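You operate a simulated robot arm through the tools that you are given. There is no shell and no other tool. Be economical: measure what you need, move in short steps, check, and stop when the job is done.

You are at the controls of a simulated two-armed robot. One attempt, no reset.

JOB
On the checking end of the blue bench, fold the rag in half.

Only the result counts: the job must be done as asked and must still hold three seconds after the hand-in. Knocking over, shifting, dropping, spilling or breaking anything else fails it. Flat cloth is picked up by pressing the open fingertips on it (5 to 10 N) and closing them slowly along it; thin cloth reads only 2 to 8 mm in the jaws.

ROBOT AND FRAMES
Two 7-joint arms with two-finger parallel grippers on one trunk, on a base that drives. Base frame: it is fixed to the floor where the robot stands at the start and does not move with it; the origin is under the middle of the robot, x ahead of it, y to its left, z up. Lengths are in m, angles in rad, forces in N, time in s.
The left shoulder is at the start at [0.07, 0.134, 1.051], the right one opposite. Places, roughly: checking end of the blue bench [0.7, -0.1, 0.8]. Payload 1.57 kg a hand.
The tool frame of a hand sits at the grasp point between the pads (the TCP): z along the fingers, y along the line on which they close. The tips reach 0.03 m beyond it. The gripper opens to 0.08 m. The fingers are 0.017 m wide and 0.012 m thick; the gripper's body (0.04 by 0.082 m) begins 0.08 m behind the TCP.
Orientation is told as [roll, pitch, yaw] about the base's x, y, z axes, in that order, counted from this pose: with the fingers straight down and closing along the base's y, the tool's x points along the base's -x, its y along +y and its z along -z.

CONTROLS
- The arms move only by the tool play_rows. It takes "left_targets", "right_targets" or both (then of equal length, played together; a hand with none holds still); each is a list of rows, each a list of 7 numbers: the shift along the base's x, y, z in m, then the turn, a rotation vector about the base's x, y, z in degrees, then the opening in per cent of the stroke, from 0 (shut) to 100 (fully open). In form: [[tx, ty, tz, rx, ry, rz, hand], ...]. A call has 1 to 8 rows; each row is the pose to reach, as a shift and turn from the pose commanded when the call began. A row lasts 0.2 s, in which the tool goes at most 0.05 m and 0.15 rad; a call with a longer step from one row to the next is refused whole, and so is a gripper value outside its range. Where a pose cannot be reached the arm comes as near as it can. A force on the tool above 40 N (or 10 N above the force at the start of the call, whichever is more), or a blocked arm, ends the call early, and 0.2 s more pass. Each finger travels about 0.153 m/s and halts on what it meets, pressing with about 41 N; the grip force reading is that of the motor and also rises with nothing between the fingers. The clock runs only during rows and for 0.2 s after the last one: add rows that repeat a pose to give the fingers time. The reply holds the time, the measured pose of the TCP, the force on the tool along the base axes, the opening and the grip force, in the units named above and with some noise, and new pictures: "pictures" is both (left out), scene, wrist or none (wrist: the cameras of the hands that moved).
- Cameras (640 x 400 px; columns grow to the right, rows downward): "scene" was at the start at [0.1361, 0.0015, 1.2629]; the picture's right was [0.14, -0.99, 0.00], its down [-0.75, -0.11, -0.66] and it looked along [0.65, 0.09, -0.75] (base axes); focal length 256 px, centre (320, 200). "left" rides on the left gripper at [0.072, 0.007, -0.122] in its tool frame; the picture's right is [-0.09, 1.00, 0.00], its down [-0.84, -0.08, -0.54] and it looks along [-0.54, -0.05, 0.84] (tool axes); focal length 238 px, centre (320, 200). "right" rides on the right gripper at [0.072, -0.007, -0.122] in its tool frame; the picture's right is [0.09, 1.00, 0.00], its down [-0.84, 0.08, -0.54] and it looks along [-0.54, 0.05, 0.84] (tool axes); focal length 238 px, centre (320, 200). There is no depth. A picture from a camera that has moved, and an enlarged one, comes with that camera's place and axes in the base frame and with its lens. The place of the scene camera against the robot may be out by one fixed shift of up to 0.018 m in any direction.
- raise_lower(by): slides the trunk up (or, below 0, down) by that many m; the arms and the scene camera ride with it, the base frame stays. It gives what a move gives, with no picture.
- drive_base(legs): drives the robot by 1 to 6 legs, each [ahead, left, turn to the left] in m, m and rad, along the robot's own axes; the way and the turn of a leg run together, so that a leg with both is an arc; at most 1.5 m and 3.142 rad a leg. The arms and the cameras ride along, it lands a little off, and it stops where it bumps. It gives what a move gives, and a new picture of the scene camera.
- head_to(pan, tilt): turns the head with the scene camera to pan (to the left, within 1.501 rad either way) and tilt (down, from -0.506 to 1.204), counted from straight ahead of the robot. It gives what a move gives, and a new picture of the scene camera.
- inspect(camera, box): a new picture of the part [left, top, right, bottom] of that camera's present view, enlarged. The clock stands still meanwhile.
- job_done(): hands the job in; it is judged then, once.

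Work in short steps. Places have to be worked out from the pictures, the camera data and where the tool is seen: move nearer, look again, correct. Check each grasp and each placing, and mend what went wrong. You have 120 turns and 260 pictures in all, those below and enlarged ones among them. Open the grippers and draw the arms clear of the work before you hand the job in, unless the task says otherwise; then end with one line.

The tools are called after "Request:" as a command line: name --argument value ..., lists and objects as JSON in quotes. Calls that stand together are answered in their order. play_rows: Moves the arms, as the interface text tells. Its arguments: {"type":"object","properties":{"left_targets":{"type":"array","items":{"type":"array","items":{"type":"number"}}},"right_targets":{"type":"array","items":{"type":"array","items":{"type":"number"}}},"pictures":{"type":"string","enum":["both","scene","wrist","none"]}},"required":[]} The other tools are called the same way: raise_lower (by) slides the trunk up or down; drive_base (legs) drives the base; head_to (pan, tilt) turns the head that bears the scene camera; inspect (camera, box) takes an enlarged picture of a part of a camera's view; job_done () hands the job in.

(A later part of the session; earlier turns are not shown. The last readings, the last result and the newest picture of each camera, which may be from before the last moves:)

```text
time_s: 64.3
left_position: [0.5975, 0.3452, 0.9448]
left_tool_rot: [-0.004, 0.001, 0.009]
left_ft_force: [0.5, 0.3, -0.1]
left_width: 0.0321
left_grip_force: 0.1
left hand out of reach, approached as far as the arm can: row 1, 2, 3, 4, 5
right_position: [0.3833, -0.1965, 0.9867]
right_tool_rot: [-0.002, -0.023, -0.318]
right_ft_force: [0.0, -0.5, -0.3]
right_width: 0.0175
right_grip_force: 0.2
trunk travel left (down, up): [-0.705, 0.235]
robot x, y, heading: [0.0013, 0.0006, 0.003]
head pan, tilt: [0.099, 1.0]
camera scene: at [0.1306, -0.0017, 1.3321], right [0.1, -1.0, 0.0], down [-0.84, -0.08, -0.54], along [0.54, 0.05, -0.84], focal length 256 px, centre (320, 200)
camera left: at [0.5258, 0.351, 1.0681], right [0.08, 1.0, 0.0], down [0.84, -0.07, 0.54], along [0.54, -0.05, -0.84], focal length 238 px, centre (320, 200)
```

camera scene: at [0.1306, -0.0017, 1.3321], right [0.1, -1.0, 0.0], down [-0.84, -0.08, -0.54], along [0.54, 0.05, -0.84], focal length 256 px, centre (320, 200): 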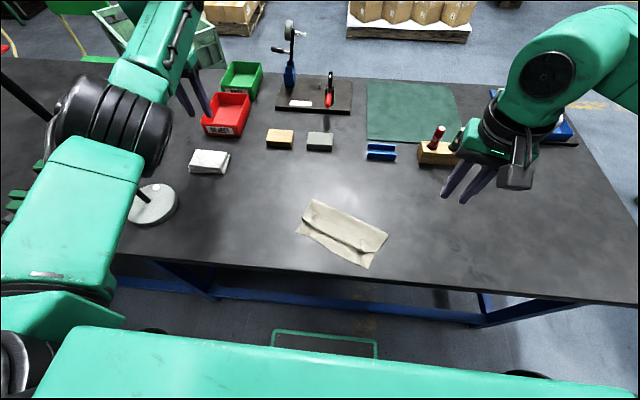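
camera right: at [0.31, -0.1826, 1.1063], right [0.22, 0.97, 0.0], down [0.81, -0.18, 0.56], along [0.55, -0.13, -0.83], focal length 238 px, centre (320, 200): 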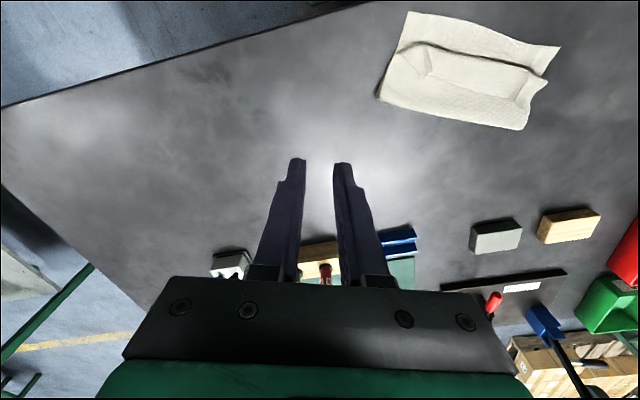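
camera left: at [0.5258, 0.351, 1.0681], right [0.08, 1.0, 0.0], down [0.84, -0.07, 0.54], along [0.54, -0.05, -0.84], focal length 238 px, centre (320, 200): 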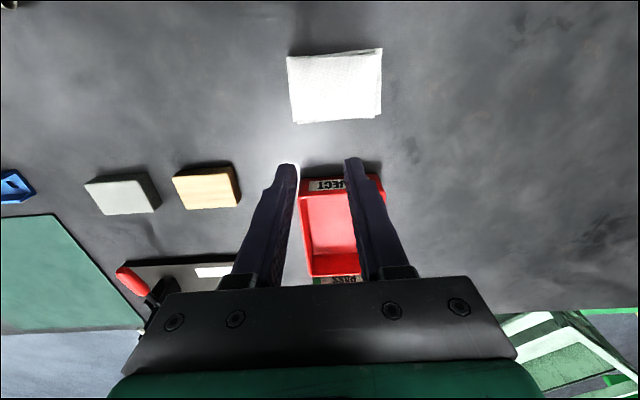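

It moved and nothing was touched. Now I'll draw it back toward the robot at this lower height.

Request:
play_rows --left_targets '[[-0.03, 0.0, 0.01, 0, 0, 0, 40], [-0.06, 0.0, 0.02, 0, 0, 0, 40], [-0.09, -0.01, 0.03, 0, 0, 0, 40], [-0.12, -0.02, 0.04, 0, 0, 0, 40], [-0.14, -0.03, 0.05, 0, 0, 0, 40], [-0.14, -0.03, 0.05, 0, 0, 0, 40]]'

```text
time_s: 65.7
left_position: [0.5965, 0.3429, 0.9467]
left_tool_rot: [-0.004, 0.001, 0.009]
left_ft_force: [0.5, -0.6, 0.9]
left_width: 0.0319
left_grip_force: 0.2
left hand out of reach, approached as far as the arm can: row 1, 2, 3, 4, 5, 6
right_position: [0.3825, -0.1973, 0.9867]
right_tool_rot: [-0.002, -0.026, -0.319]
right_ft_force: [-0.2, 0.4, -0.4]
right_width: 0.017
right_grip_force: 0.0
trunk travel left (down, up): [-0.705, 0.235]
robot x, y, heading: [0.0013, 0.0006, -0.004]
head pan, tilt: [0.099, 1.0]
camera scene: at [0.1287, -0.0031, 1.3322], right [0.1, -1.0, 0.0], down [-0.84, -0.08, -0.54], along [0.54, 0.05, -0.84], focal length 256 px, centre (320, 200)
camera left: at [0.5245, 0.3495, 1.0696], right [0.08, 1.0, 0.0], down [0.84, -0.07, 0.54], along [0.54, -0.05, -0.84], focal length 238 px, centre (320, 200)
```

scene: 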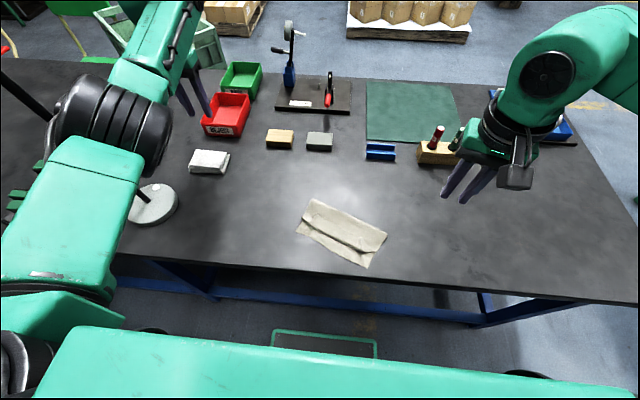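
left: 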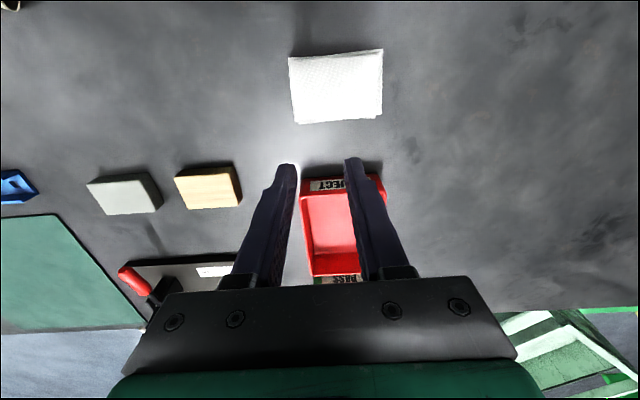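

The wrist seems to be what limits it. I'll try turning the left hand's yaw while drawing back.

Request:
play_rows --left_targets '[[0.0, 0.0, 0.0, 0, 0, 8, 40], [0.0, 0.0, 0.0, 0, 0, 16, 40], [0, 0, 0, 0, 0, 24, 40], [0, 0, 0, 0, 0, 32, 40], [0, 0, 0, 0, 0, 40, 40], [0, 0, 0, 0, 0, 48, 40], [0, 0, 0, 0, 0, 56, 40]]' --pictures "scene"

```text
time_s: 67.3
left_position: [0.5903, 0.3436, 0.9452]
left_tool_rot: [-0.002, -0.002, 0.989]
left_ft_force: [0.3, -1.0, 0.4]
left_width: 0.032
left_grip_force: 0.1
right_position: [0.3831, -0.1974, 0.9858]
right_tool_rot: [-0.003, -0.026, -0.316]
right_ft_force: [-0.3, -0.4, -0.7]
right_width: 0.0176
right_grip_force: 0.1
trunk travel left (down, up): [-0.705, 0.235]
robot x, y, heading: [-0.0036, -0.0001, -0.001]
head pan, tilt: [0.099, 1.0]
camera scene: at [0.1288, -0.0032, 1.3322], right [0.1, -1.0, 0.0], down [-0.84, -0.08, -0.54], along [0.54, 0.05, -0.84], focal length 256 px, centre (320, 200)
```

scene: 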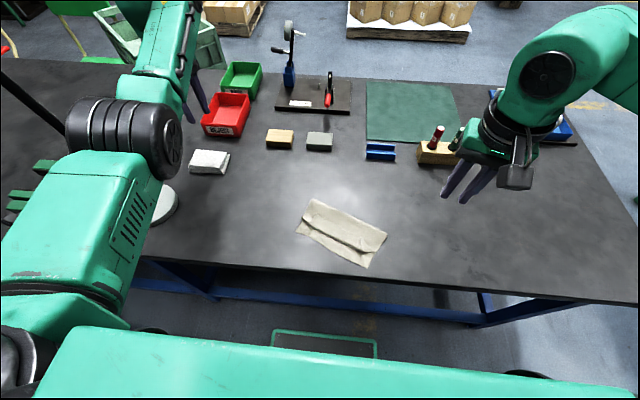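

Yaw turns freely, so it's the elbow sitting bent the wrong way at its limit. I'll stretch the arm out fully at a safe height so it can bend back the normal way.

Request:
play_rows --left_targets '[[0.045, 0.01, 0.01, 0, 0, -8, 40], [0.09, 0.02, 0.02, 0, 0, -16, 40], [0.135, 0.03, 0.04, 0, 0, -24, 40], [0.18, 0.04, 0.06, 0, 0, -32, 40], [0.225, 0.05, 0.07, 0, 0, -40, 40], [0.27, 0.05, 0.08, 0, 0, -48, 40], [0.31, 0.05, 0.09, 0, 0, -56, 40], [0.35, 0.05, 0.09, 0, 0, -56, 40]]' --pictures "scene"

```text
refused: row 3 steps farther than a row can; nothing moved
```

Request:
play_rows --left_targets '[[0.04, 0.01, 0.01, 0, 0, -8, 40], [0.08, 0.02, 0.02, 0, 0, -16, 40], [0.12, 0.03, 0.035, 0, 0, -24, 40], [0.16, 0.04, 0.05, 0, 0, -32, 40], [0.2, 0.05, 0.06, 0, 0, -40, 40], [0.24, 0.05, 0.07, 0, 0, -48, 40], [0.28, 0.05, 0.08, 0, 0, -56, 40], [0.32, 0.05, 0.09, 0, 0, -56, 40]]' --pictures "scene"

```text
time_s: 69.1
left_position: [0.6055, 0.2841, 1.0117]
left_tool_rot: [-0.001, 0.0, 0.006]
left_ft_force: [0.1, -0.3, 0.0]
left_width: 0.032
left_grip_force: 0.2
left hand out of reach, approached as far as the arm can: row 1, 2, 3, 4, 5, 6, 7, 8
right_position: [0.383, -0.2, 0.9859]
right_tool_rot: [0.0, -0.024, -0.318]
right_ft_force: [0.4, -0.1, -0.6]
right_width: 0.0174
right_grip_force: 0.0
trunk travel left (down, up): [-0.705, 0.235]
robot x, y, heading: [-0.0023, -0.0019, -0.002]
head pan, tilt: [0.099, 1.0]
camera scene: at [0.1292, -0.0057, 1.3322], right [0.1, -1.0, 0.0], down [-0.84, -0.08, -0.54], along [0.54, 0.05, -0.84], focal length 256 px, centre (320, 200)
```

scene: 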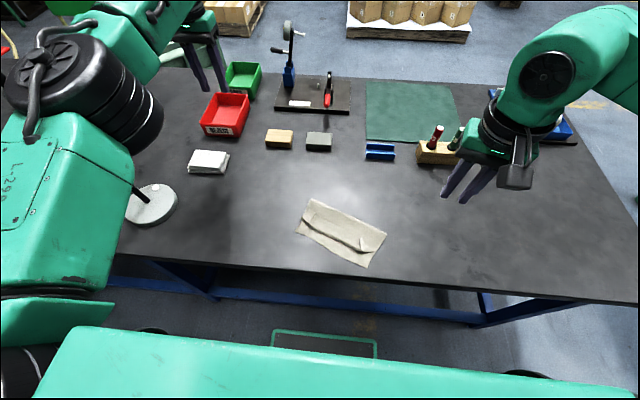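

It's stuck in a singular stretched posture. I'll try pulling back while tilting the hand, which should force the elbow to bend.

Request:
play_rows --left_targets '[[-0.04, 0, 0.0, 0, -8, 0, 40], [-0.08, 0, 0.0, 0, -16, 0, 40], [-0.12, 0, 0.0, 0, -24, 0, 40], [-0.16, 0, 0.0, 0, -32, 0, 40], [-0.2, 0, 0, 0, -40, 0, 40], [-0.24, 0, 0, 0, -48, 0, 40], [-0.28, 0, 0, 0, -56, 0, 40], [-0.3, 0, 0, 0, -60, 0, 40]]' --pictures "scene"

```text
time_s: 70.9
left_position: [0.4681, 0.3507, 1.0561]
left_tool_rot: [-0.17, -0.975, 0.379]
left_ft_force: [1.1, -0.7, 0.3]
left_width: 0.0322
left_grip_force: 0.0
left hand out of reach, approached as far as the arm can: row 5, 6, 7, 8
right_position: [0.3819, -0.1977, 0.9866]
right_tool_rot: [-0.003, -0.024, -0.317]
right_ft_force: [-0.4, -0.4, -0.3]
right_width: 0.0173
right_grip_force: 0.0
trunk travel left (down, up): [-0.705, 0.235]
robot x, y, heading: [-0.0, -0.0006, 0.006]
head pan, tilt: [0.099, 1.0]
camera scene: at [0.1282, -0.0034, 1.3322], right [0.1, -1.0, 0.0], down [-0.84, -0.08, -0.54], along [0.54, 0.05, -0.84], focal length 256 px, centre (320, 200)
```

scene: 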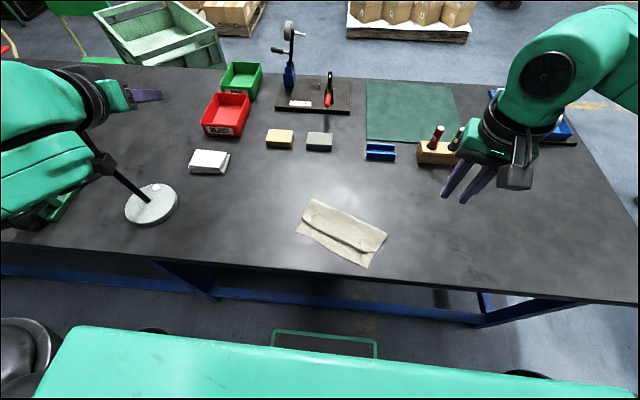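

The arm flipped to a folded posture. The lamp hasn't moved, but the arm is close to it, so I'll move inward to the right, away from the lamp, while turning upright.

Request:
play_rows --left_targets '[[0.0, -0.02, 0.0, 0, 0, 0, 40], [0.0, -0.04, 0.0, 0, 0, 0, 40], [0.0, -0.06, 0.0, 0, 8, 0, 40], [0.0, -0.08, 0.0, 0, 16, 0, 40]]'

```text
time_s: 71.9
left_position: [0.4729, 0.2699, 1.056]
left_tool_rot: [-0.031, -0.708, 0.273]
left_ft_force: [0.5, -0.1, 0.2]
left_width: 0.0321
left_grip_force: 0.1
left hand out of reach, approached as far as the arm can: row 1, 2
right_position: [0.3845, -0.1978, 0.9868]
right_tool_rot: [-0.004, -0.022, -0.317]
right_ft_force: [0.0, 1.6, -0.4]
right_width: 0.0175
right_grip_force: 0.0
trunk travel left (down, up): [-0.705, 0.235]
robot x, y, heading: [0.0041, 0.0005, 0.002]
head pan, tilt: [0.099, 1.0]
camera scene: at [0.1305, -0.0037, 1.332], right [0.1, -1.0, 0.0], down [-0.84, -0.08, -0.54], along [0.54, 0.05, -0.84], focal length 256 px, centre (320, 200)
camera left: at [0.3406, 0.2452, 1.103], right [-0.18, 0.98, 0.04], down [0.29, 0.02, 0.96], along [0.94, 0.18, -0.29], focal length 238 px, centre (320, 200)
```

scene: 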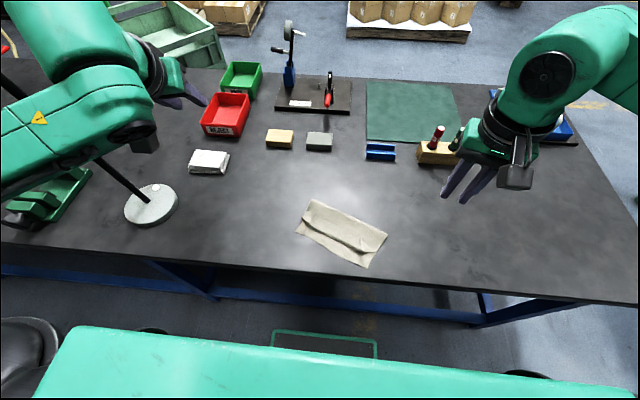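
left: 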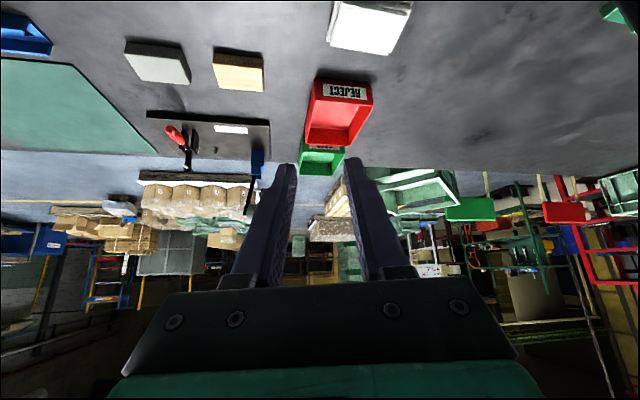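

The left arm responds normally again. I'll bring it upright and inward.

Request:
play_rows --left_targets '[[-0.005, -0.015, -0.01, 0, 8, -2, 40], [-0.01, -0.03, -0.02, 0, 16, -5, 40], [-0.015, -0.045, -0.03, 0, 24, -8, 40], [-0.02, -0.06, -0.04, 0, 32, -11, 40], [-0.025, -0.07, -0.05, 0, 40, -14, 40], [-0.025, -0.07, -0.06, 0, 40, -16, 40]]'

```text
time_s: 73.3
left_position: [0.4431, 0.2003, 0.9961]
left_tool_rot: [0.047, -0.018, -0.05]
left_ft_force: [0.8, 0.6, -0.2]
left_width: 0.0318
left_grip_force: 0.1
right_position: [0.3815, -0.1976, 0.9871]
right_tool_rot: [-0.003, -0.024, -0.318]
right_ft_force: [-0.4, 0.5, 0.0]
right_width: 0.0177
right_grip_force: 0.0
trunk travel left (down, up): [-0.705, 0.235]
robot x, y, heading: [-0.0041, -0.0007, -0.005]
head pan, tilt: [0.099, 1.0]
camera scene: at [0.1286, -0.0025, 1.3322], right [0.1, -1.0, 0.0], down [-0.84, -0.08, -0.54], along [0.54, 0.05, -0.84], focal length 256 px, centre (320, 200)
camera left: at [0.3714, 0.2054, 1.1178], right [0.14, 0.99, 0.05], down [0.82, -0.14, 0.55], along [0.55, -0.04, -0.83], focal length 238 px, centre (320, 200)
```

scene: 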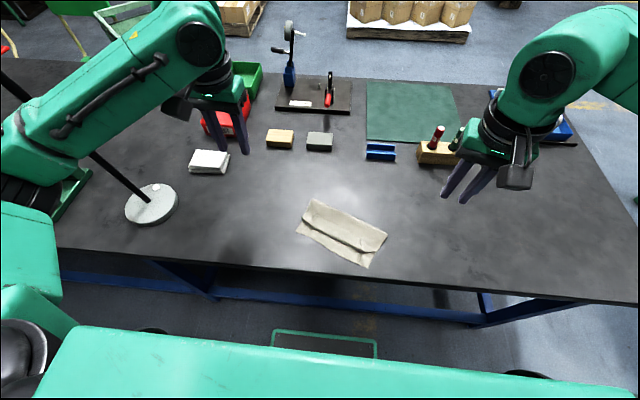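
left: 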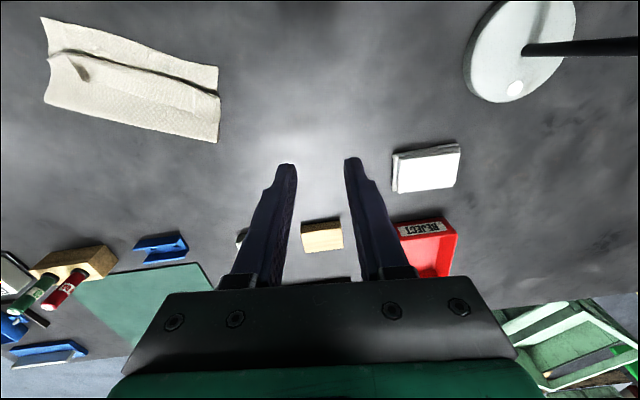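

The left arm is recovered. To keep the tilted hands from getting wedged under the chest again, I'll back the base 7 cm first.

Request:
drive_base --legs '[[-0.07, 0, 0]]'

Request:
inspect --camera "scene" --box '[260, 130, 420, 230]'

```text
time_s: 74.3
left_position: [0.3767, 0.2006, 0.995]
left_tool_rot: [0.049, -0.016, -0.047]
left_ft_force: [0.1, 0.3, -0.1]
left_width: 0.0321
left_grip_force: 0.1
right_position: [0.3138, -0.198, 0.9847]
right_tool_rot: [-0.001, -0.024, -0.316]
right_ft_force: [-0.3, -0.2, 1.3]
right_width: 0.0177
right_grip_force: 0.2
trunk travel left (down, up): [-0.705, 0.235]
robot x, y, heading: [-0.0717, 0.0012, -0.005]
head pan, tilt: [0.099, 1.0]
camera scene: at [0.0612, -0.003, 1.332], right [0.1, -0.99, 0.0], down [-0.84, -0.08, -0.54], along [0.54, 0.05, -0.84], focal length 256 px, centre (320, 200)
```

scene: 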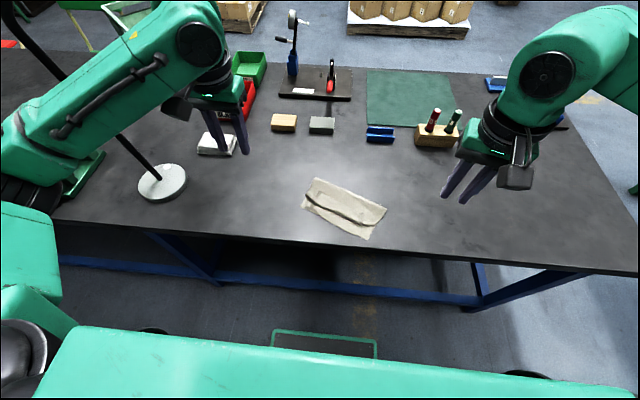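

```text
4.00 times, centred on (340, 180) of scene
camera zoom: at [0.0612, -0.003, 1.332], right [0.1, -0.99, 0.0], down [-0.84, -0.08, -0.54], along [0.54, 0.05, -0.84], focal length 1024 px, centre (240, 280)
```

zoom: 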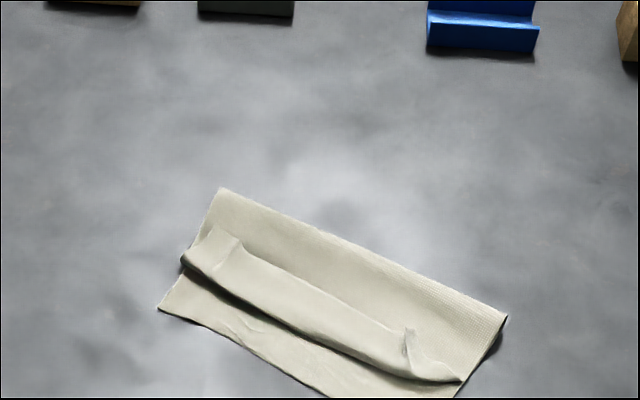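

Base backed; the rag lies at about 23° yaw. Hem edge ridges are at ≈[0.436, 0.045] on the left and ≈[0.379, -0.065] on the right. I'll hover both hands above them with matching yaw for a close look.

Request:
play_rows --left_targets '[[0.01, -0.026, -0.01, -0.5, 0, -4, 36], [0.02, -0.052, -0.025, -1, 0, -8, 32], [0.03, -0.078, -0.045, -1.5, 0, -12, 30], [0.04, -0.104, -0.07, -2, 0.5, -16, 30], [0.05, -0.13, -0.095, -2.8, 1, -20.7, 30], [0.059, -0.157, -0.12, -2.8, 1, -20.7, 30], [0.059, -0.157, -0.12, -2.8, 1, -20.7, 30]]' --right_targets '[[0.01, 0.02, -0.01, 0, 0, -1, 26], [0.02, 0.04, -0.025, 0, 0, -2, 28], [0.032, 0.065, -0.045, 0, 0, -3, 30], [0.045, 0.09, -0.065, 0, 0.5, -4, 30], [0.055, 0.11, -0.09, 0, 1, -5.2, 30], [0.066, 0.132, -0.11, 0, 1.3, -5.2, 30], [0.066, 0.132, -0.11, 0, 1.3, -5.2, 30]]' --pictures "none"

Request:
inspect --camera "right" --box '[200, 60, 520, 260]'

Request:
inspect --camera "left" --box '[120, 60, 440, 260]'

```text
time_s: 75.9
left_position: [0.4342, 0.0419, 0.8761]
left_tool_rot: [-0.002, -0.012, -0.41]
left_ft_force: [0.1, -0.2, -0.3]
left_width: 0.0242
left_grip_force: 0.3
right_position: [0.3787, -0.0659, 0.8758]
right_tool_rot: [-0.012, -0.004, -0.405]
right_ft_force: [-0.5, 0.4, 0.0]
right_width: 0.0239
right_grip_force: 0.0
trunk travel left (down, up): [-0.705, 0.235]
robot x, y, heading: [-0.0711, 0.0024, 0.005]
head pan, tilt: [0.099, 1.0]
```

```text
2.00 times, centred on (360, 160) of right
camera zoom: at [0.3103, -0.0426, 0.9965], right [0.31, 0.95, -0.01], down [0.8, -0.25, 0.54], along [0.52, -0.18, -0.84], focal length 477 px, centre (240, 280)
```

zoom: 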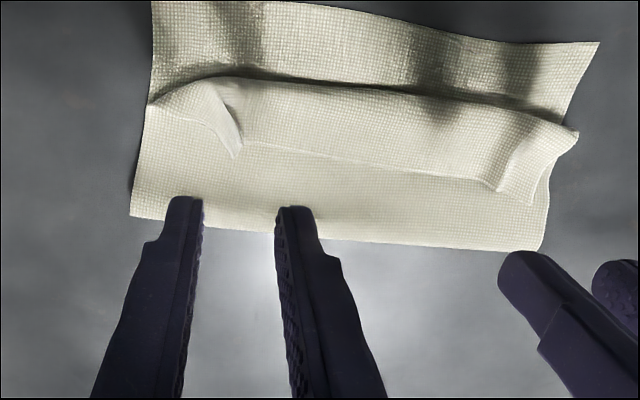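

```text
2.00 times, centred on (280, 160) of left
camera zoom: at [0.3703, 0.0778, 0.9982], right [0.48, 0.88, 0.0], down [0.73, -0.4, 0.55], along [0.48, -0.27, -0.83], focal length 477 px, centre (400, 280)
```

zoom: 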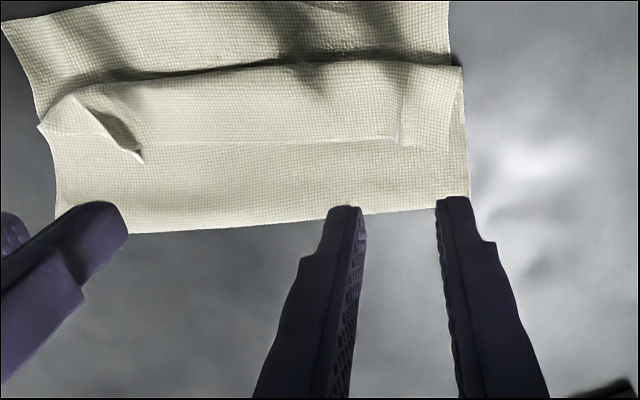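

The right ridge stands at ≈[0.373, -0.069]; the left ridge is lower, at ≈[0.426, 0.048]. I'll lean both hands 35° and come down around the ridges.

Request:
play_rows --left_targets '[[0.002, 0, -0.012, 2.8, 6.4, 0, 30], [0.004, 0, -0.024, 5.6, 12.8, 0, 30], [0.006, 0, -0.036, 8.3, 19.3, 0, 30], [0.007, -0.0005, -0.048, 11.1, 25.7, 0, 30], [0.0076, -0.0007, -0.058, 13.9, 32.1, 0, 30], [0.0076, -0.0007, -0.064, 13.9, 32.1, 0, 30], [0.0076, -0.0007, -0.067, 13.9, 32.1, 0, 30], [0.0076, -0.0007, -0.067, 13.9, 32.1, 0, 30]]' --right_targets '[[0.002, -0.002, -0.012, 2.8, 6.4, 0, 30], [0.004, -0.004, -0.024, 5.6, 12.8, 0, 30], [0.006, -0.006, -0.036, 8.3, 19.3, 0, 30], [0.008, -0.008, -0.048, 11.1, 25.7, 0, 30], [0.0101, -0.0099, -0.058, 13.9, 32.1, 0, 30], [0.0101, -0.0099, -0.062, 13.9, 32.1, 0, 30], [0.0101, -0.0099, -0.064, 13.9, 32.1, 0, 30], [0.0101, -0.0099, -0.064, 13.9, 32.1, 0, 30]]' --pictures "none"

Request:
inspect --camera "right" --box '[220, 80, 460, 230]'

Request:
inspect --camera "left" --box '[180, 80, 420, 230]'

```text
time_s: 77.7
left_position: [0.3956, 0.0651, 0.8307]
left_tool_rot: [-0.002, 0.6, -0.409]
left_ft_force: [-0.7, -0.5, -0.1]
left_width: 0.0241
left_grip_force: 0.0
left hand out of reach, approached as far as the arm can: row 4, 5, 6, 7, 8
right_position: [0.3885, -0.0743, 0.8114]
right_tool_rot: [-0.008, 0.608, -0.408]
right_ft_force: [0.0, 0.3, -0.2]
right_width: 0.024
right_grip_force: 0.0
trunk travel left (down, up): [-0.705, 0.235]
robot x, y, heading: [-0.0698, -0.0014, 0.001]
head pan, tilt: [0.099, 1.0]
```

```text
2.67 times, centred on (340, 155) of right
camera zoom: at [0.3965, -0.0858, 0.9527], right [0.32, 0.95, 0.05], down [0.95, -0.32, -0.03], along [-0.02, 0.05, -1.0], focal length 636 px, centre (267, 320)
```

zoom: 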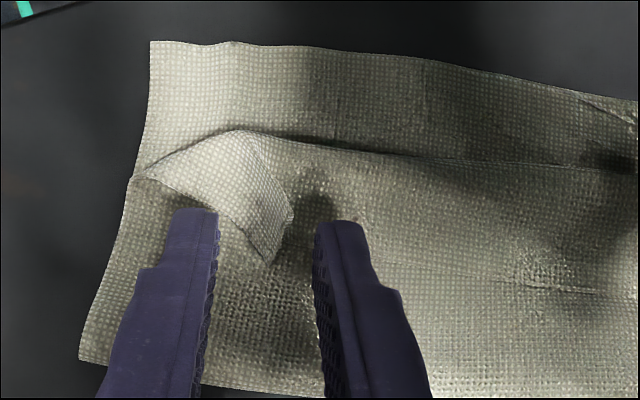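

```text
2.67 times, centred on (300, 155) of left
camera zoom: at [0.4071, 0.0679, 0.973], right [0.46, 0.88, -0.05], down [0.88, -0.47, -0.02], along [-0.05, -0.04, -1.0], focal length 636 px, centre (373, 320)
```

zoom: 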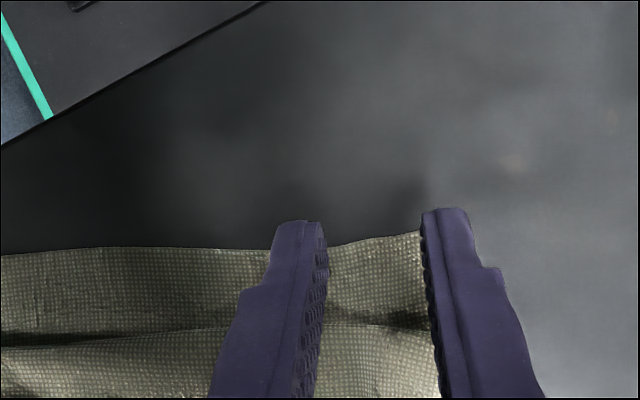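

The left hand can't reach with that lean from here. I'll lift both hands, drive the base forward 7 cm again, and redo the approach.

Request:
play_rows --left_targets '[[0, 0, 0.03, -2.8, -6.4, 0, 30], [0, 0, 0.06, -5.6, -12.8, 0, 30], [-0.005, 0, 0.08, -8.3, -19.3, 0, 30]]' --right_targets '[[0, 0, 0.03, 0, 0, 0, 30], [-0.02, 0, 0.06, 0, 0, 0, 30], [-0.04, 0, 0.08, 0, 0, 0, 30]]' --pictures "none"

Request:
drive_base --legs '[[0.065, 0, 0]]'

```text
time_s: 78.5
left_position: [0.4684, 0.0439, 0.9105]
left_tool_rot: [-0.002, 0.231, -0.409]
left_ft_force: [-0.5, -0.8, -0.6]
left_width: 0.024
left_grip_force: 0.0
left hand out of reach, approached as far as the arm can: row 1, 2, 3
right_position: [0.3498, -0.0754, 0.8935]
right_tool_rot: [-0.009, 0.606, -0.407]
right_ft_force: [0.4, 1.0, 0.0]
right_width: 0.024
right_grip_force: 0.1
trunk travel left (down, up): [-0.705, 0.235]
robot x, y, heading: [-0.0711, -0.0019, 0.001]
head pan, tilt: [0.099, 1.0]
```

```text
time_s: 79.5
left_position: [0.5318, 0.0444, 0.9114]
left_tool_rot: [-0.002, 0.232, -0.406]
left_ft_force: [-0.6, 0.0, 0.3]
left_width: 0.0238
left_grip_force: 0.1
right_position: [0.4149, -0.0734, 0.8924]
right_tool_rot: [-0.006, 0.605, -0.405]
right_ft_force: [-0.6, 0.4, -0.9]
right_width: 0.024
right_grip_force: 0.2
trunk travel left (down, up): [-0.705, 0.235]
robot x, y, heading: [-0.0022, 0.0019, 0.003]
head pan, tilt: [0.099, 1.0]
camera scene: at [0.1225, -0.0028, 1.3324], right [0.1, -0.99, 0.0], down [-0.84, -0.08, -0.54], along [0.54, 0.05, -0.84], focal length 256 px, centre (320, 200)
```

scene: 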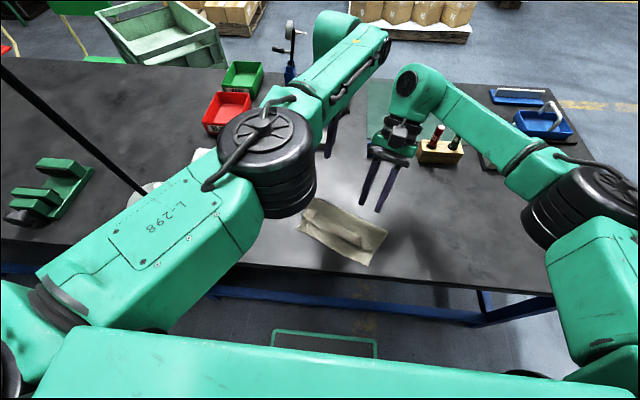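

The left elbow has swung inward again. I'll move the left hand back, outward and upright to see whether it recovers.

Request:
play_rows --left_targets '[[0.0, 0.02, 0.02, -2.8, -6.4, 0, 30], [0.0, 0.05, 0.04, -4, -10, 0, 30], [0.0, 0.08, 0.05, -5, -13, 4, 30], [0.0, 0.11, 0.06, -5, -13, 8, 30], [-0.02, 0.14, 0.06, -5, -13, 12, 30], [-0.04, 0.16, 0.06, -5, -13, 16, 30]]' --right_targets '[[0, -0.02, 0.02, -2.8, -6.4, 0, 30], [-0.01, -0.05, 0.04, -5.6, -12.8, 0, 30], [-0.02, -0.08, 0.06, -8.3, -19.3, 0, 30], [-0.02, -0.1, 0.08, -11, -25, 0, 30], [-0.02, -0.11, 0.09, -13, -31, 0, 30], [-0.02, -0.11, 0.09, -13.9, -32, 0, 30]]' --pictures "scene"

```text
time_s: 80.9
left_position: [0.5368, 0.2285, 0.9552]
left_tool_rot: [-0.027, -0.007, -0.129]
left_ft_force: [0.2, 0.7, 0.3]
left_width: 0.024
left_grip_force: 0.0
left hand out of reach, approached as far as the arm can: row 1, 2, 3, 4, 5, 6
right_position: [0.3979, -0.182, 0.9837]
right_tool_rot: [-0.012, -0.005, -0.408]
right_ft_force: [0.1, -0.5, 0.1]
right_width: 0.0239
right_grip_force: 0.0
trunk travel left (down, up): [-0.705, 0.235]
robot x, y, heading: [-0.0025, 0.0003, 0.008]
head pan, tilt: [0.099, 1.0]
camera scene: at [0.1259, -0.0017, 1.332], right [0.1, -0.99, 0.0], down [-0.84, -0.09, -0.54], along [0.54, 0.05, -0.84], focal length 256 px, centre (320, 200)
```

scene: 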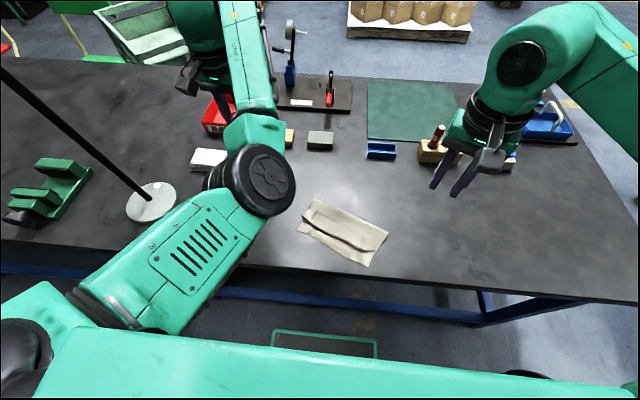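

The bad posture is back. I'll repeat the recovery that worked: stretch forward, then pull back while tilting, staying clear of the lamp.

Request:
play_rows --left_targets '[[0.03, 0.0, 0.01, 0, 0, 2, 30], [0.06, 0.0, 0.02, 0, 0, 4, 30], [0.09, 0.0, 0.03, 0, 0, 6, 30], [0.12, 0.0, 0.04, 0, 0, 7, 30], [0.15, 0, 0.05, 0, 0, 7, 30], [0.18, 0, 0.06, 0, 0, 7, 30]]' --pictures "none"

Request:
play_rows --left_targets '[[-0.03, 0, 0.0, 0, -8, 0, 30], [-0.06, 0, 0.0, 0, -16, 0, 30], [-0.09, 0, 0.0, 0, -24, 0, 30], [-0.12, 0, 0.0, 0, -32, 0, 30], [-0.15, 0, 0, 0, -40, 0, 30], [-0.18, 0, 0, 0, -48, 0, 30], [-0.2, 0, 0, 0, -54, 0, 30]]' --pictures "scene"

```text
time_s: 82.3
left_position: [0.596, 0.2296, 0.9906]
left_tool_rot: [-0.026, -0.008, -0.005]
left_ft_force: [-0.2, 0.3, 0.0]
left_width: 0.0238
left_grip_force: 0.1
left hand out of reach, approached as far as the arm can: row 3, 4, 5, 6
right_position: [0.3952, -0.1838, 0.9833]
right_tool_rot: [-0.012, -0.002, -0.406]
right_ft_force: [-0.2, -0.2, 0.0]
right_width: 0.024
right_grip_force: 0.0
trunk travel left (down, up): [-0.705, 0.235]
robot x, y, heading: [-0.0008, 0.0019, 0.004]
head pan, tilt: [0.099, 1.0]
```

```text
time_s: 83.7
left_position: [0.4453, 0.2672, 1.0663]
left_tool_rot: [0.202, -0.948, -0.115]
left_ft_force: [-0.3, 0.0, 0.2]
left_width: 0.0239
left_grip_force: 0.1
left hand out of reach, approached as far as the arm can: row 2, 3, 4, 6
right_position: [0.3954, -0.1843, 0.983]
right_tool_rot: [-0.008, -0.002, -0.404]
right_ft_force: [0.2, 1.0, 0.0]
right_width: 0.0242
right_grip_force: 0.0
trunk travel left (down, up): [-0.705, 0.235]
robot x, y, heading: [-0.0049, 0.0011, 0.0]
head pan, tilt: [0.099, 1.0]
stopped in row 6 (left hand): the arm was blocked; the commanded pose is now the measured one
camera scene: at [0.1234, -0.0043, 1.3323], right [0.1, -0.99, 0.0], down [-0.84, -0.08, -0.54], along [0.54, 0.06, -0.84], focal length 256 px, centre (320, 200)
```

scene: 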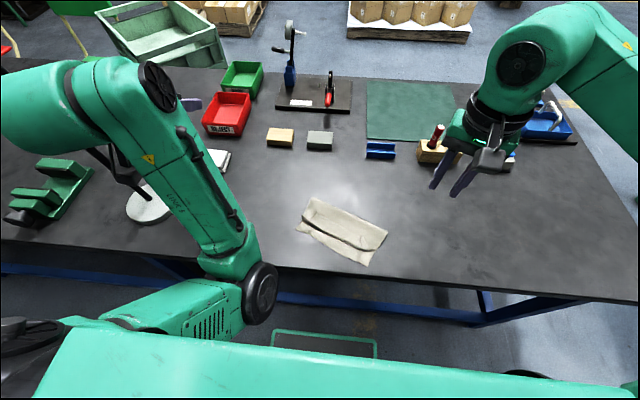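

The elbow is now folded in front of the chest. I'll turn the hand upright gently and move it outward and forward a little.

Request:
play_rows --left_targets '[[0.01, 0.01, 0.0, 0, 6, 0, 30], [0.02, 0.02, 0.0, 0, 12, 0, 30], [0.03, 0.03, 0.0, -2, 18, 0, 30], [0.03, 0.03, 0, -4, 26, 0, 30], [0.03, 0.03, 0, -6, 34, 0, 30], [0.03, 0.03, 0, -8, 42, 0, 30], [0.03, 0.03, 0, -10, 50, 0, 30]]' --pictures "scene"

```text
time_s: 85.3
left_position: [0.4636, 0.3304, 1.0592]
left_tool_rot: [-0.048, -0.077, 0.017]
left_ft_force: [-0.6, -0.2, -0.2]
left_width: 0.0239
left_grip_force: 0.0
left hand out of reach, approached as far as the arm can: row 3, 4, 5, 6, 7
right_position: [0.3952, -0.1818, 0.9822]
right_tool_rot: [-0.009, -0.004, -0.406]
right_ft_force: [-1.1, -0.9, -0.1]
right_width: 0.024
right_grip_force: 0.0
trunk travel left (down, up): [-0.705, 0.235]
robot x, y, heading: [-0.0033, -0.001, 0.002]
head pan, tilt: [0.099, 1.0]
camera scene: at [0.1237, -0.0019, 1.3322], right [0.1, -0.99, 0.0], down [-0.84, -0.09, -0.54], along [0.54, 0.05, -0.84], focal length 256 px, centre (320, 200)
```

scene: 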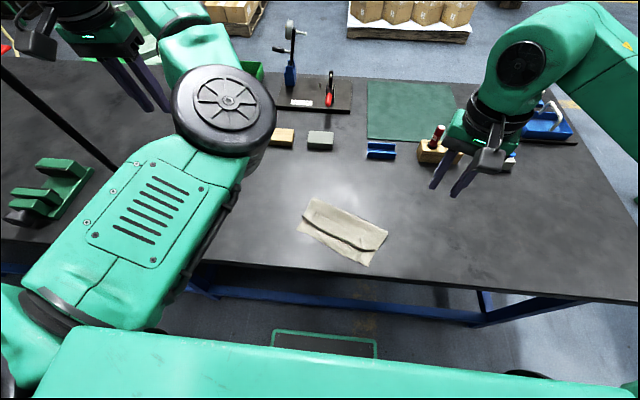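

The elbow is still inside. Last time it recovered when the stretched hand was farther left with the elbow outward, so I'll stretch to that point again.

Request:
play_rows --left_targets '[[0.03, -0.01, -0.01, 0, 0, 0, 30], [0.06, -0.02, -0.02, 0, 0, 0, 30], [0.09, -0.03, -0.03, 0, 0, 0, 30], [0.12, -0.03, -0.04, 0, 0, 0, 30], [0.16, -0.03, -0.03, 0, 0, 0, 30], [0.2, -0.03, -0.01, 0, 0, 0, 30], [0.24, -0.03, 0.02, 0, 0, 0, 30], [0.28, -0.03, 0.05, 0, 0, 0, 30]]' --pictures "scene"

```text
time_s: 87.1
left_position: [0.5923, 0.2816, 1.0485]
left_tool_rot: [-0.043, -0.081, 0.018]
left_ft_force: [-0.3, -0.8, 0.4]
left_width: 0.024
left_grip_force: 0.0
left hand out of reach, approached as far as the arm can: row 5, 6, 7, 8
right_position: [0.3937, -0.1847, 0.9826]
right_tool_rot: [-0.009, -0.002, -0.405]
right_ft_force: [0.5, -0.6, -0.5]
right_width: 0.0241
right_grip_force: 0.0
trunk travel left (down, up): [-0.705, 0.235]
robot x, y, heading: [-0.0059, 0.004, 0.001]
head pan, tilt: [0.099, 1.0]
camera scene: at [0.1231, -0.0046, 1.3323], right [0.1, -0.99, 0.0], down [-0.84, -0.08, -0.54], along [0.54, 0.06, -0.84], focal length 256 px, centre (320, 200)
```

scene: 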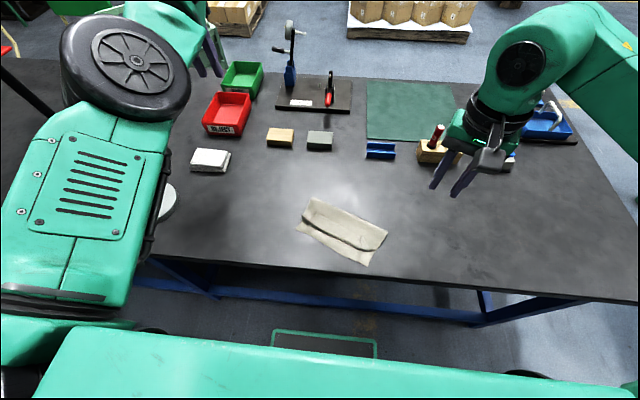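

Same stretched pose as before. I'll repeat the earlier sequence: lower and outward with a yaw turn.

Request:
play_rows --left_targets '[[-0.03, 0.02, -0.03, 0, 0, 0, 30], [-0.06, 0.04, -0.06, 0, 0, 0, 30], [-0.09, 0.06, -0.09, 0, 0, 0, 30], [-0.12, 0.06, -0.12, 0, 0, 0, 30], [-0.16, 0.05, -0.12, 0, 0, 0, 30], [-0.2, 0.03, -0.11, 0, 0, 0, 30], [-0.24, 0.0, -0.1, 0, 0, 0, 30]]' --pictures "none"

Request:
play_rows --left_targets '[[0.0, 0.0, 0.0, 0, 0, 8, 30], [0.0, 0.0, 0.0, 0, 0, 16, 30], [0, 0, 0, 0, 0, 24, 30], [0, 0, 0, 0, 0, 32, 30], [0, 0, 0, 0, 0, 40, 30], [0, 0, 0, 0, 0, 48, 30], [0, 0, 0, 0, 0, 56, 30]]' --pictures "none"

Request:
play_rows --left_targets '[[0.04, 0.01, 0.01, 0, 0, -8, 30], [0.08, 0.02, 0.02, 0, 0, -16, 30], [0.12, 0.03, 0.035, 0, 0, -24, 30], [0.16, 0.04, 0.05, 0, 0, -32, 30], [0.2, 0.05, 0.06, 0, 0, -40, 30], [0.24, 0.05, 0.07, 0, 0, -48, 30], [0.28, 0.05, 0.08, 0, 0, -56, 30], [0.32, 0.05, 0.09, 0, 0, -56, 30]]' --pictures "scene"

```text
refused: row 7 steps farther than a row can; nothing moved
```

```text
time_s: 88.7
left_position: [0.5944, 0.2864, 1.0519]
left_tool_rot: [-0.046, -0.079, 1.0]
left_ft_force: [0.9, 0.5, -0.4]
left_width: 0.0241
left_grip_force: 0.0
right_position: [0.3956, -0.1826, 0.9821]
right_tool_rot: [-0.01, -0.003, -0.405]
right_ft_force: [-0.3, -0.3, -1.1]
right_width: 0.0242
right_grip_force: 0.0
trunk travel left (down, up): [-0.705, 0.235]
robot x, y, heading: [-0.001, -0.0007, 0.002]
head pan, tilt: [0.099, 1.0]
```

```text
time_s: 90.5
left_position: [0.6118, 0.2959, 1.055]
left_tool_rot: [-0.053, -0.039, 0.021]
left_ft_force: [0.0, 0.0, 0.0]
left_width: 0.0239
left_grip_force: 0.0
left hand out of reach, approached as far as the arm can: row 1, 2, 3, 4, 5, 6, 7, 8
right_position: [0.4084, -0.1749, 0.9766]
right_tool_rot: [-0.025, 0.01, -0.406]
right_ft_force: [1.3, -0.1, 0.5]
right_width: 0.0239
right_grip_force: 0.1
trunk travel left (down, up): [-0.705, 0.235]
robot x, y, heading: [-0.0018, -0.0006, -0.001]
head pan, tilt: [0.099, 1.0]
camera scene: at [0.142, 0.0073, 1.33], right [0.1, -0.99, 0.01], down [-0.85, -0.09, -0.53], along [0.53, 0.05, -0.85], focal length 256 px, centre (320, 200)
```

scene: 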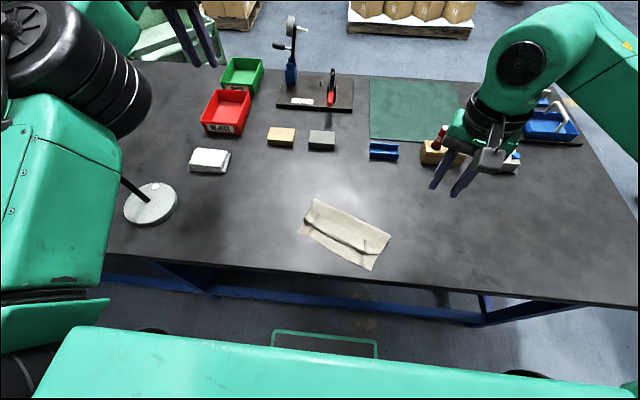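

The elbow is outward now. I'll pull back with tilt as before.

Request:
play_rows --left_targets '[[-0.04, 0, 0.0, 0, -8, 0, 30], [-0.08, 0, 0.0, 0, -16, 0, 30], [-0.12, 0, 0.0, 0, -24, 0, 30], [-0.16, 0, 0.0, 0, -32, 0, 30], [-0.2, 0, 0, 0, -40, 0, 30], [-0.24, 0, 0, 0, -48, 0, 30], [-0.28, 0, 0, 0, -56, 0, 30], [-0.32, 0, 0, 0, -60, 0, 30]]' --pictures "scene"

```text
time_s: 91.0
left_position: [0.6164, 0.3183, 1.058]
left_tool_rot: [-0.014, -0.146, 0.095]
left_ft_force: [-0.3, 0.5, -0.4]
left_width: 0.024
left_grip_force: 0.1
left hand out of reach, approached as far as the arm can: row 1, 2
right_position: [0.4063, -0.1813, 0.9805]
right_tool_rot: [-0.019, 0.007, -0.411]
right_ft_force: [-0.8, -0.3, 0.8]
right_width: 0.024
right_grip_force: 0.0
trunk travel left (down, up): [-0.705, 0.235]
robot x, y, heading: [-0.0011, -0.002, -0.005]
head pan, tilt: [0.099, 1.0]
stopped in row 2 (left hand): the force on the tool passed its limit (the readings are from after the stop); the commanded pose is now the measured one
camera scene: at [0.14, 0.0012, 1.3316], right [0.09, -1.0, 0.0], down [-0.84, -0.08, -0.53], along [0.53, 0.05, -0.85], focal length 256 px, centre (320, 200)
```

scene: 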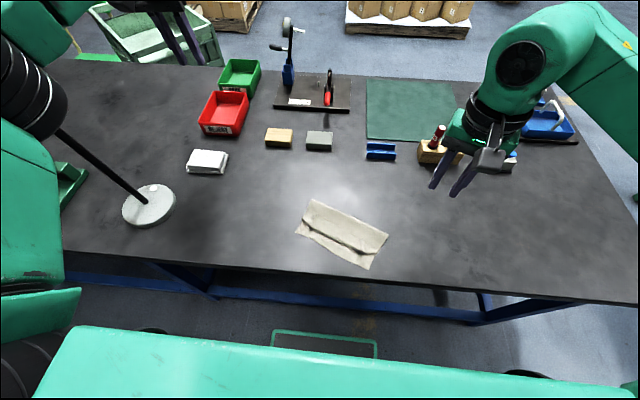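

The lamp base hasn't moved, but the elbow may be touching its pole. I'll move the left hand inward, to the right, to take the elbow away from it.

Request:
play_rows --left_targets '[[0.0, -0.02, 0, 0, 2, -2, 30], [-0.01, -0.04, 0, 0, 4, -4, 30], [-0.02, -0.07, -0.01, 0, 6, -5, 30], [-0.03, -0.1, -0.02, 0, 8, -5, 30]]' --pictures "scene"

```text
time_s: 92.0
left_position: [0.573, 0.2092, 1.0619]
left_tool_rot: [0.0, -0.05, 0.015]
left_ft_force: [0.3, -1.2, 0.3]
left_width: 0.0239
left_grip_force: 0.1
right_position: [0.3928, -0.1903, 0.9841]
right_tool_rot: [-0.002, -0.003, -0.412]
right_ft_force: [-0.1, 0.6, 0.5]
right_width: 0.0241
right_grip_force: 0.1
trunk travel left (down, up): [-0.705, 0.235]
robot x, y, heading: [-0.004, 0.0017, -0.009]
head pan, tilt: [0.099, 1.0]
camera scene: at [0.1215, -0.0113, 1.3335], right [0.09, -1.0, -0.01], down [-0.84, -0.08, -0.54], along [0.54, 0.06, -0.84], focal length 256 px, centre (320, 200)
```

scene: 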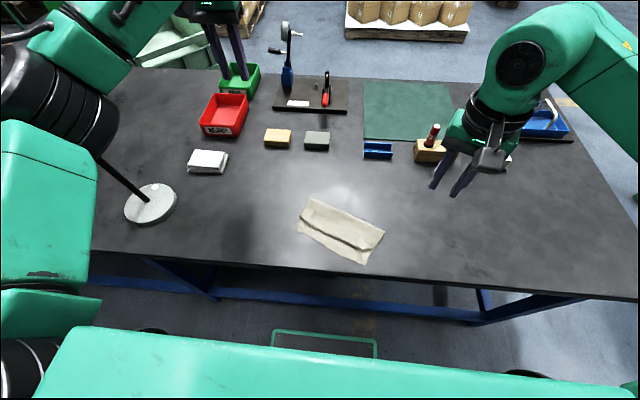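

The hand follows commands again. I'll bring it back gently toward the starting posture.

Request:
play_rows --left_targets '[[-0.02, 0.0, -0.01, 0, 1, 0, 30], [-0.04, 0.0, -0.02, 0, 2, 0, 30], [-0.06, 0.0, -0.03, 0, 3, 0, 30], [-0.08, -0.01, -0.04, 0, 3, 0, 30], [-0.1, -0.02, -0.05, 0, 3, 0, 30]]' --pictures "scene"

```text
time_s: 93.2
left_position: [0.4742, 0.1995, 1.0059]
left_tool_rot: [-0.007, 0.011, 0.021]
left_ft_force: [0.5, -0.1, 0.2]
left_width: 0.0241
left_grip_force: 0.0
right_position: [0.3956, -0.1837, 0.9834]
right_tool_rot: [-0.01, -0.003, -0.408]
right_ft_force: [-0.6, 0.2, -0.2]
right_width: 0.0239
right_grip_force: 0.1
trunk travel left (down, up): [-0.705, 0.235]
robot x, y, heading: [-0.0014, 0.003, -0.004]
head pan, tilt: [0.099, 1.0]
camera scene: at [0.1239, -0.0029, 1.3323], right [0.1, -1.0, 0.0], down [-0.84, -0.08, -0.54], along [0.54, 0.05, -0.84], focal length 256 px, centre (320, 200)
```

scene: 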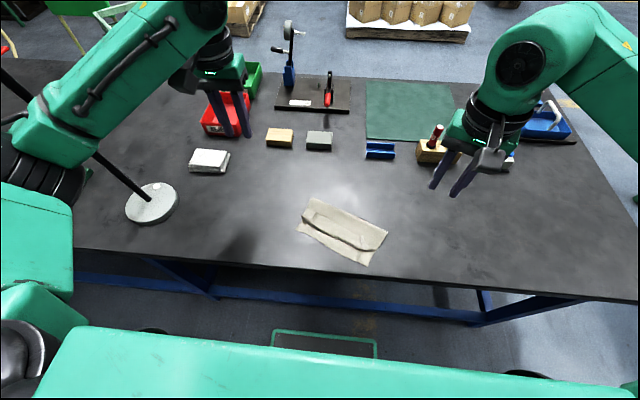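

Recovered, and the lamp is untouched. I'll hover both hands over the ridges again and add the lean in smaller amounts, watching reach.

Request:
play_rows --left_targets '[[-0.006, -0.025, -0.01, 0, 0, -4, 30], [-0.012, -0.05, -0.025, 0, 0, -8, 30], [-0.019, -0.075, -0.045, 0, 0, -12, 30], [-0.025, -0.1, -0.065, 0, 0, -16, 30], [-0.032, -0.13, -0.09, 0, 0, -20, 30], [-0.038, -0.155, -0.116, 0, 0, -24.6, 30], [-0.038, -0.155, -0.116, 0, 0, -24.6, 30]]' --right_targets '[[-0.002, 0.02, -0.01, 0, 0, 0, 30], [-0.004, 0.04, -0.025, 0, 0, 0, 30], [-0.008, 0.06, -0.045, 0, 0, 0, 30], [-0.011, 0.08, -0.065, 0, 0, 0, 30], [-0.014, 0.1, -0.09, 0, 0, 0, 30], [-0.0166, 0.1167, -0.107, 0, 0, 0, 30], [-0.0166, 0.1167, -0.107, 0, 0, 0, 30]]' --pictures "none"

Request:
play_rows --left_targets '[[0.003, -0.001, 0, 2.8, 6.4, 0, 30], [0.005, -0.002, 0, 5.6, 12.8, 0, 30], [0.006, -0.002, 0, 8, 18.5, 0, 30]]' --pictures "scene"

```text
time_s: 94.8
left_position: [0.4351, 0.0443, 0.8921]
left_tool_rot: [-0.007, 0.011, -0.411]
left_ft_force: [-0.8, -0.2, -0.6]
left_width: 0.024
left_grip_force: 0.1
right_position: [0.3791, -0.0673, 0.8754]
right_tool_rot: [-0.011, -0.005, -0.408]
right_ft_force: [-0.1, 1.2, -0.3]
right_width: 0.0244
right_grip_force: 0.1
trunk travel left (down, up): [-0.705, 0.235]
robot x, y, heading: [-0.0024, -0.0005, -0.006]
head pan, tilt: [0.099, 1.0]
```

```text
time_s: 95.6
left_position: [0.4417, 0.0431, 0.8906]
left_tool_rot: [-0.008, 0.363, -0.407]
left_ft_force: [-0.5, 0.7, 0.8]
left_width: 0.0238
left_grip_force: 0.0
right_position: [0.378, -0.069, 0.8751]
right_tool_rot: [-0.011, -0.001, -0.407]
right_ft_force: [0.1, 0.2, -0.3]
right_width: 0.0241
right_grip_force: 0.1
trunk travel left (down, up): [-0.705, 0.235]
robot x, y, heading: [-0.0038, 0.0002, -0.005]
head pan, tilt: [0.099, 1.0]
camera scene: at [0.1251, -0.0035, 1.3321], right [0.1, -1.0, 0.0], down [-0.84, -0.08, -0.54], along [0.54, 0.05, -0.84], focal length 256 px, centre (320, 200)
```

scene: 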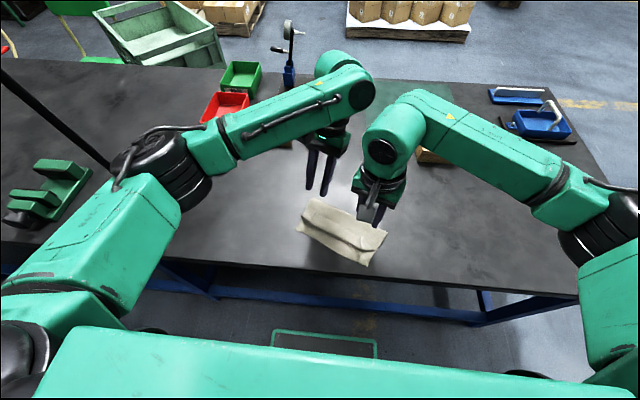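

No reach trouble at 21°. I'll continue to 35° and descend with both hands.

Request:
play_rows --left_targets '[[0.0, 0, -0.012, 2, 4.5, 0, 30], [0.0, 0, -0.024, 4, 9, 0, 30], [0.0, -0.001, -0.036, 5.8, 13.3, 0, 30], [0.0, -0.002, -0.048, 5.8, 13.3, 0, 30], [0, -0.002, -0.06, 5.8, 13.3, 0, 30], [0, -0.002, -0.072, 5.8, 13.3, 0, 30], [0, -0.002, -0.079, 5.8, 13.3, 0, 30], [0, -0.002, -0.08, 5.8, 13.3, 0, 30]]' --right_targets '[[0.002, -0.002, -0.01, 2.8, 6.4, 0, 30], [0.004, -0.003, -0.02, 5.6, 12.8, 0, 30], [0.006, -0.004, -0.03, 8.3, 19.3, 0, 30], [0.008, -0.005, -0.04, 11.1, 25.7, 0, 30], [0.0108, -0.0068, -0.05, 13.9, 32.1, 0, 30], [0.0108, -0.0068, -0.058, 13.9, 32.1, 0, 30], [0.0108, -0.0068, -0.063, 13.9, 32.1, 0, 30], [0.0108, -0.0068, -0.065, 13.9, 32.1, 0, 30]]' --pictures "none"

Request:
inspect --camera "right" --box '[220, 80, 460, 230]'

Request:
inspect --camera "left" --box '[180, 80, 420, 230]'

```text
time_s: 97.4
left_position: [0.4425, 0.0421, 0.8072]
left_tool_rot: [-0.008, 0.616, -0.408]
left_ft_force: [-0.7, -0.5, 0.8]
left_width: 0.0241
left_grip_force: 0.1
right_position: [0.3892, -0.0739, 0.8107]
right_tool_rot: [-0.01, 0.609, -0.408]
right_ft_force: [-0.1, -0.3, 0.6]
right_width: 0.0241
right_grip_force: 0.1
trunk travel left (down, up): [-0.705, 0.235]
robot x, y, heading: [-0.0039, -0.0002, -0.004]
head pan, tilt: [0.099, 1.0]
```

```text
2.67 times, centred on (340, 155) of right
camera zoom: at [0.3967, -0.0841, 0.9515], right [0.32, 0.95, 0.04], down [0.95, -0.32, -0.03], along [-0.02, 0.05, -1.0], focal length 636 px, centre (267, 320)
```

zoom: 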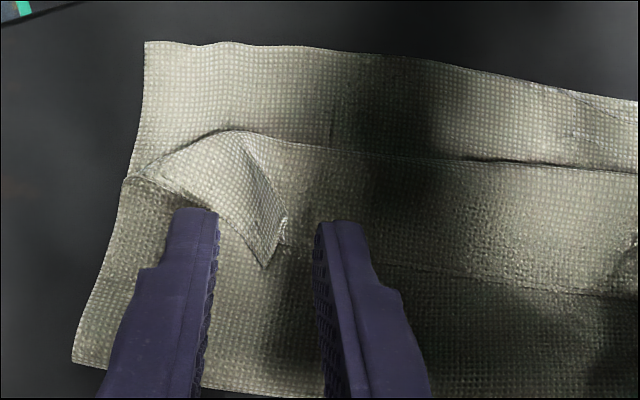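

```text
2.67 times, centred on (300, 155) of left
camera zoom: at [0.4565, 0.0446, 0.9512], right [0.46, 0.89, -0.06], down [0.89, -0.46, -0.04], along [-0.06, -0.03, -1.0], focal length 636 px, centre (373, 320)
```

zoom: 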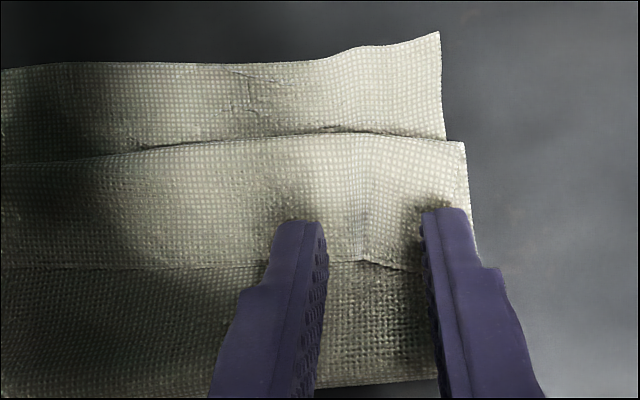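

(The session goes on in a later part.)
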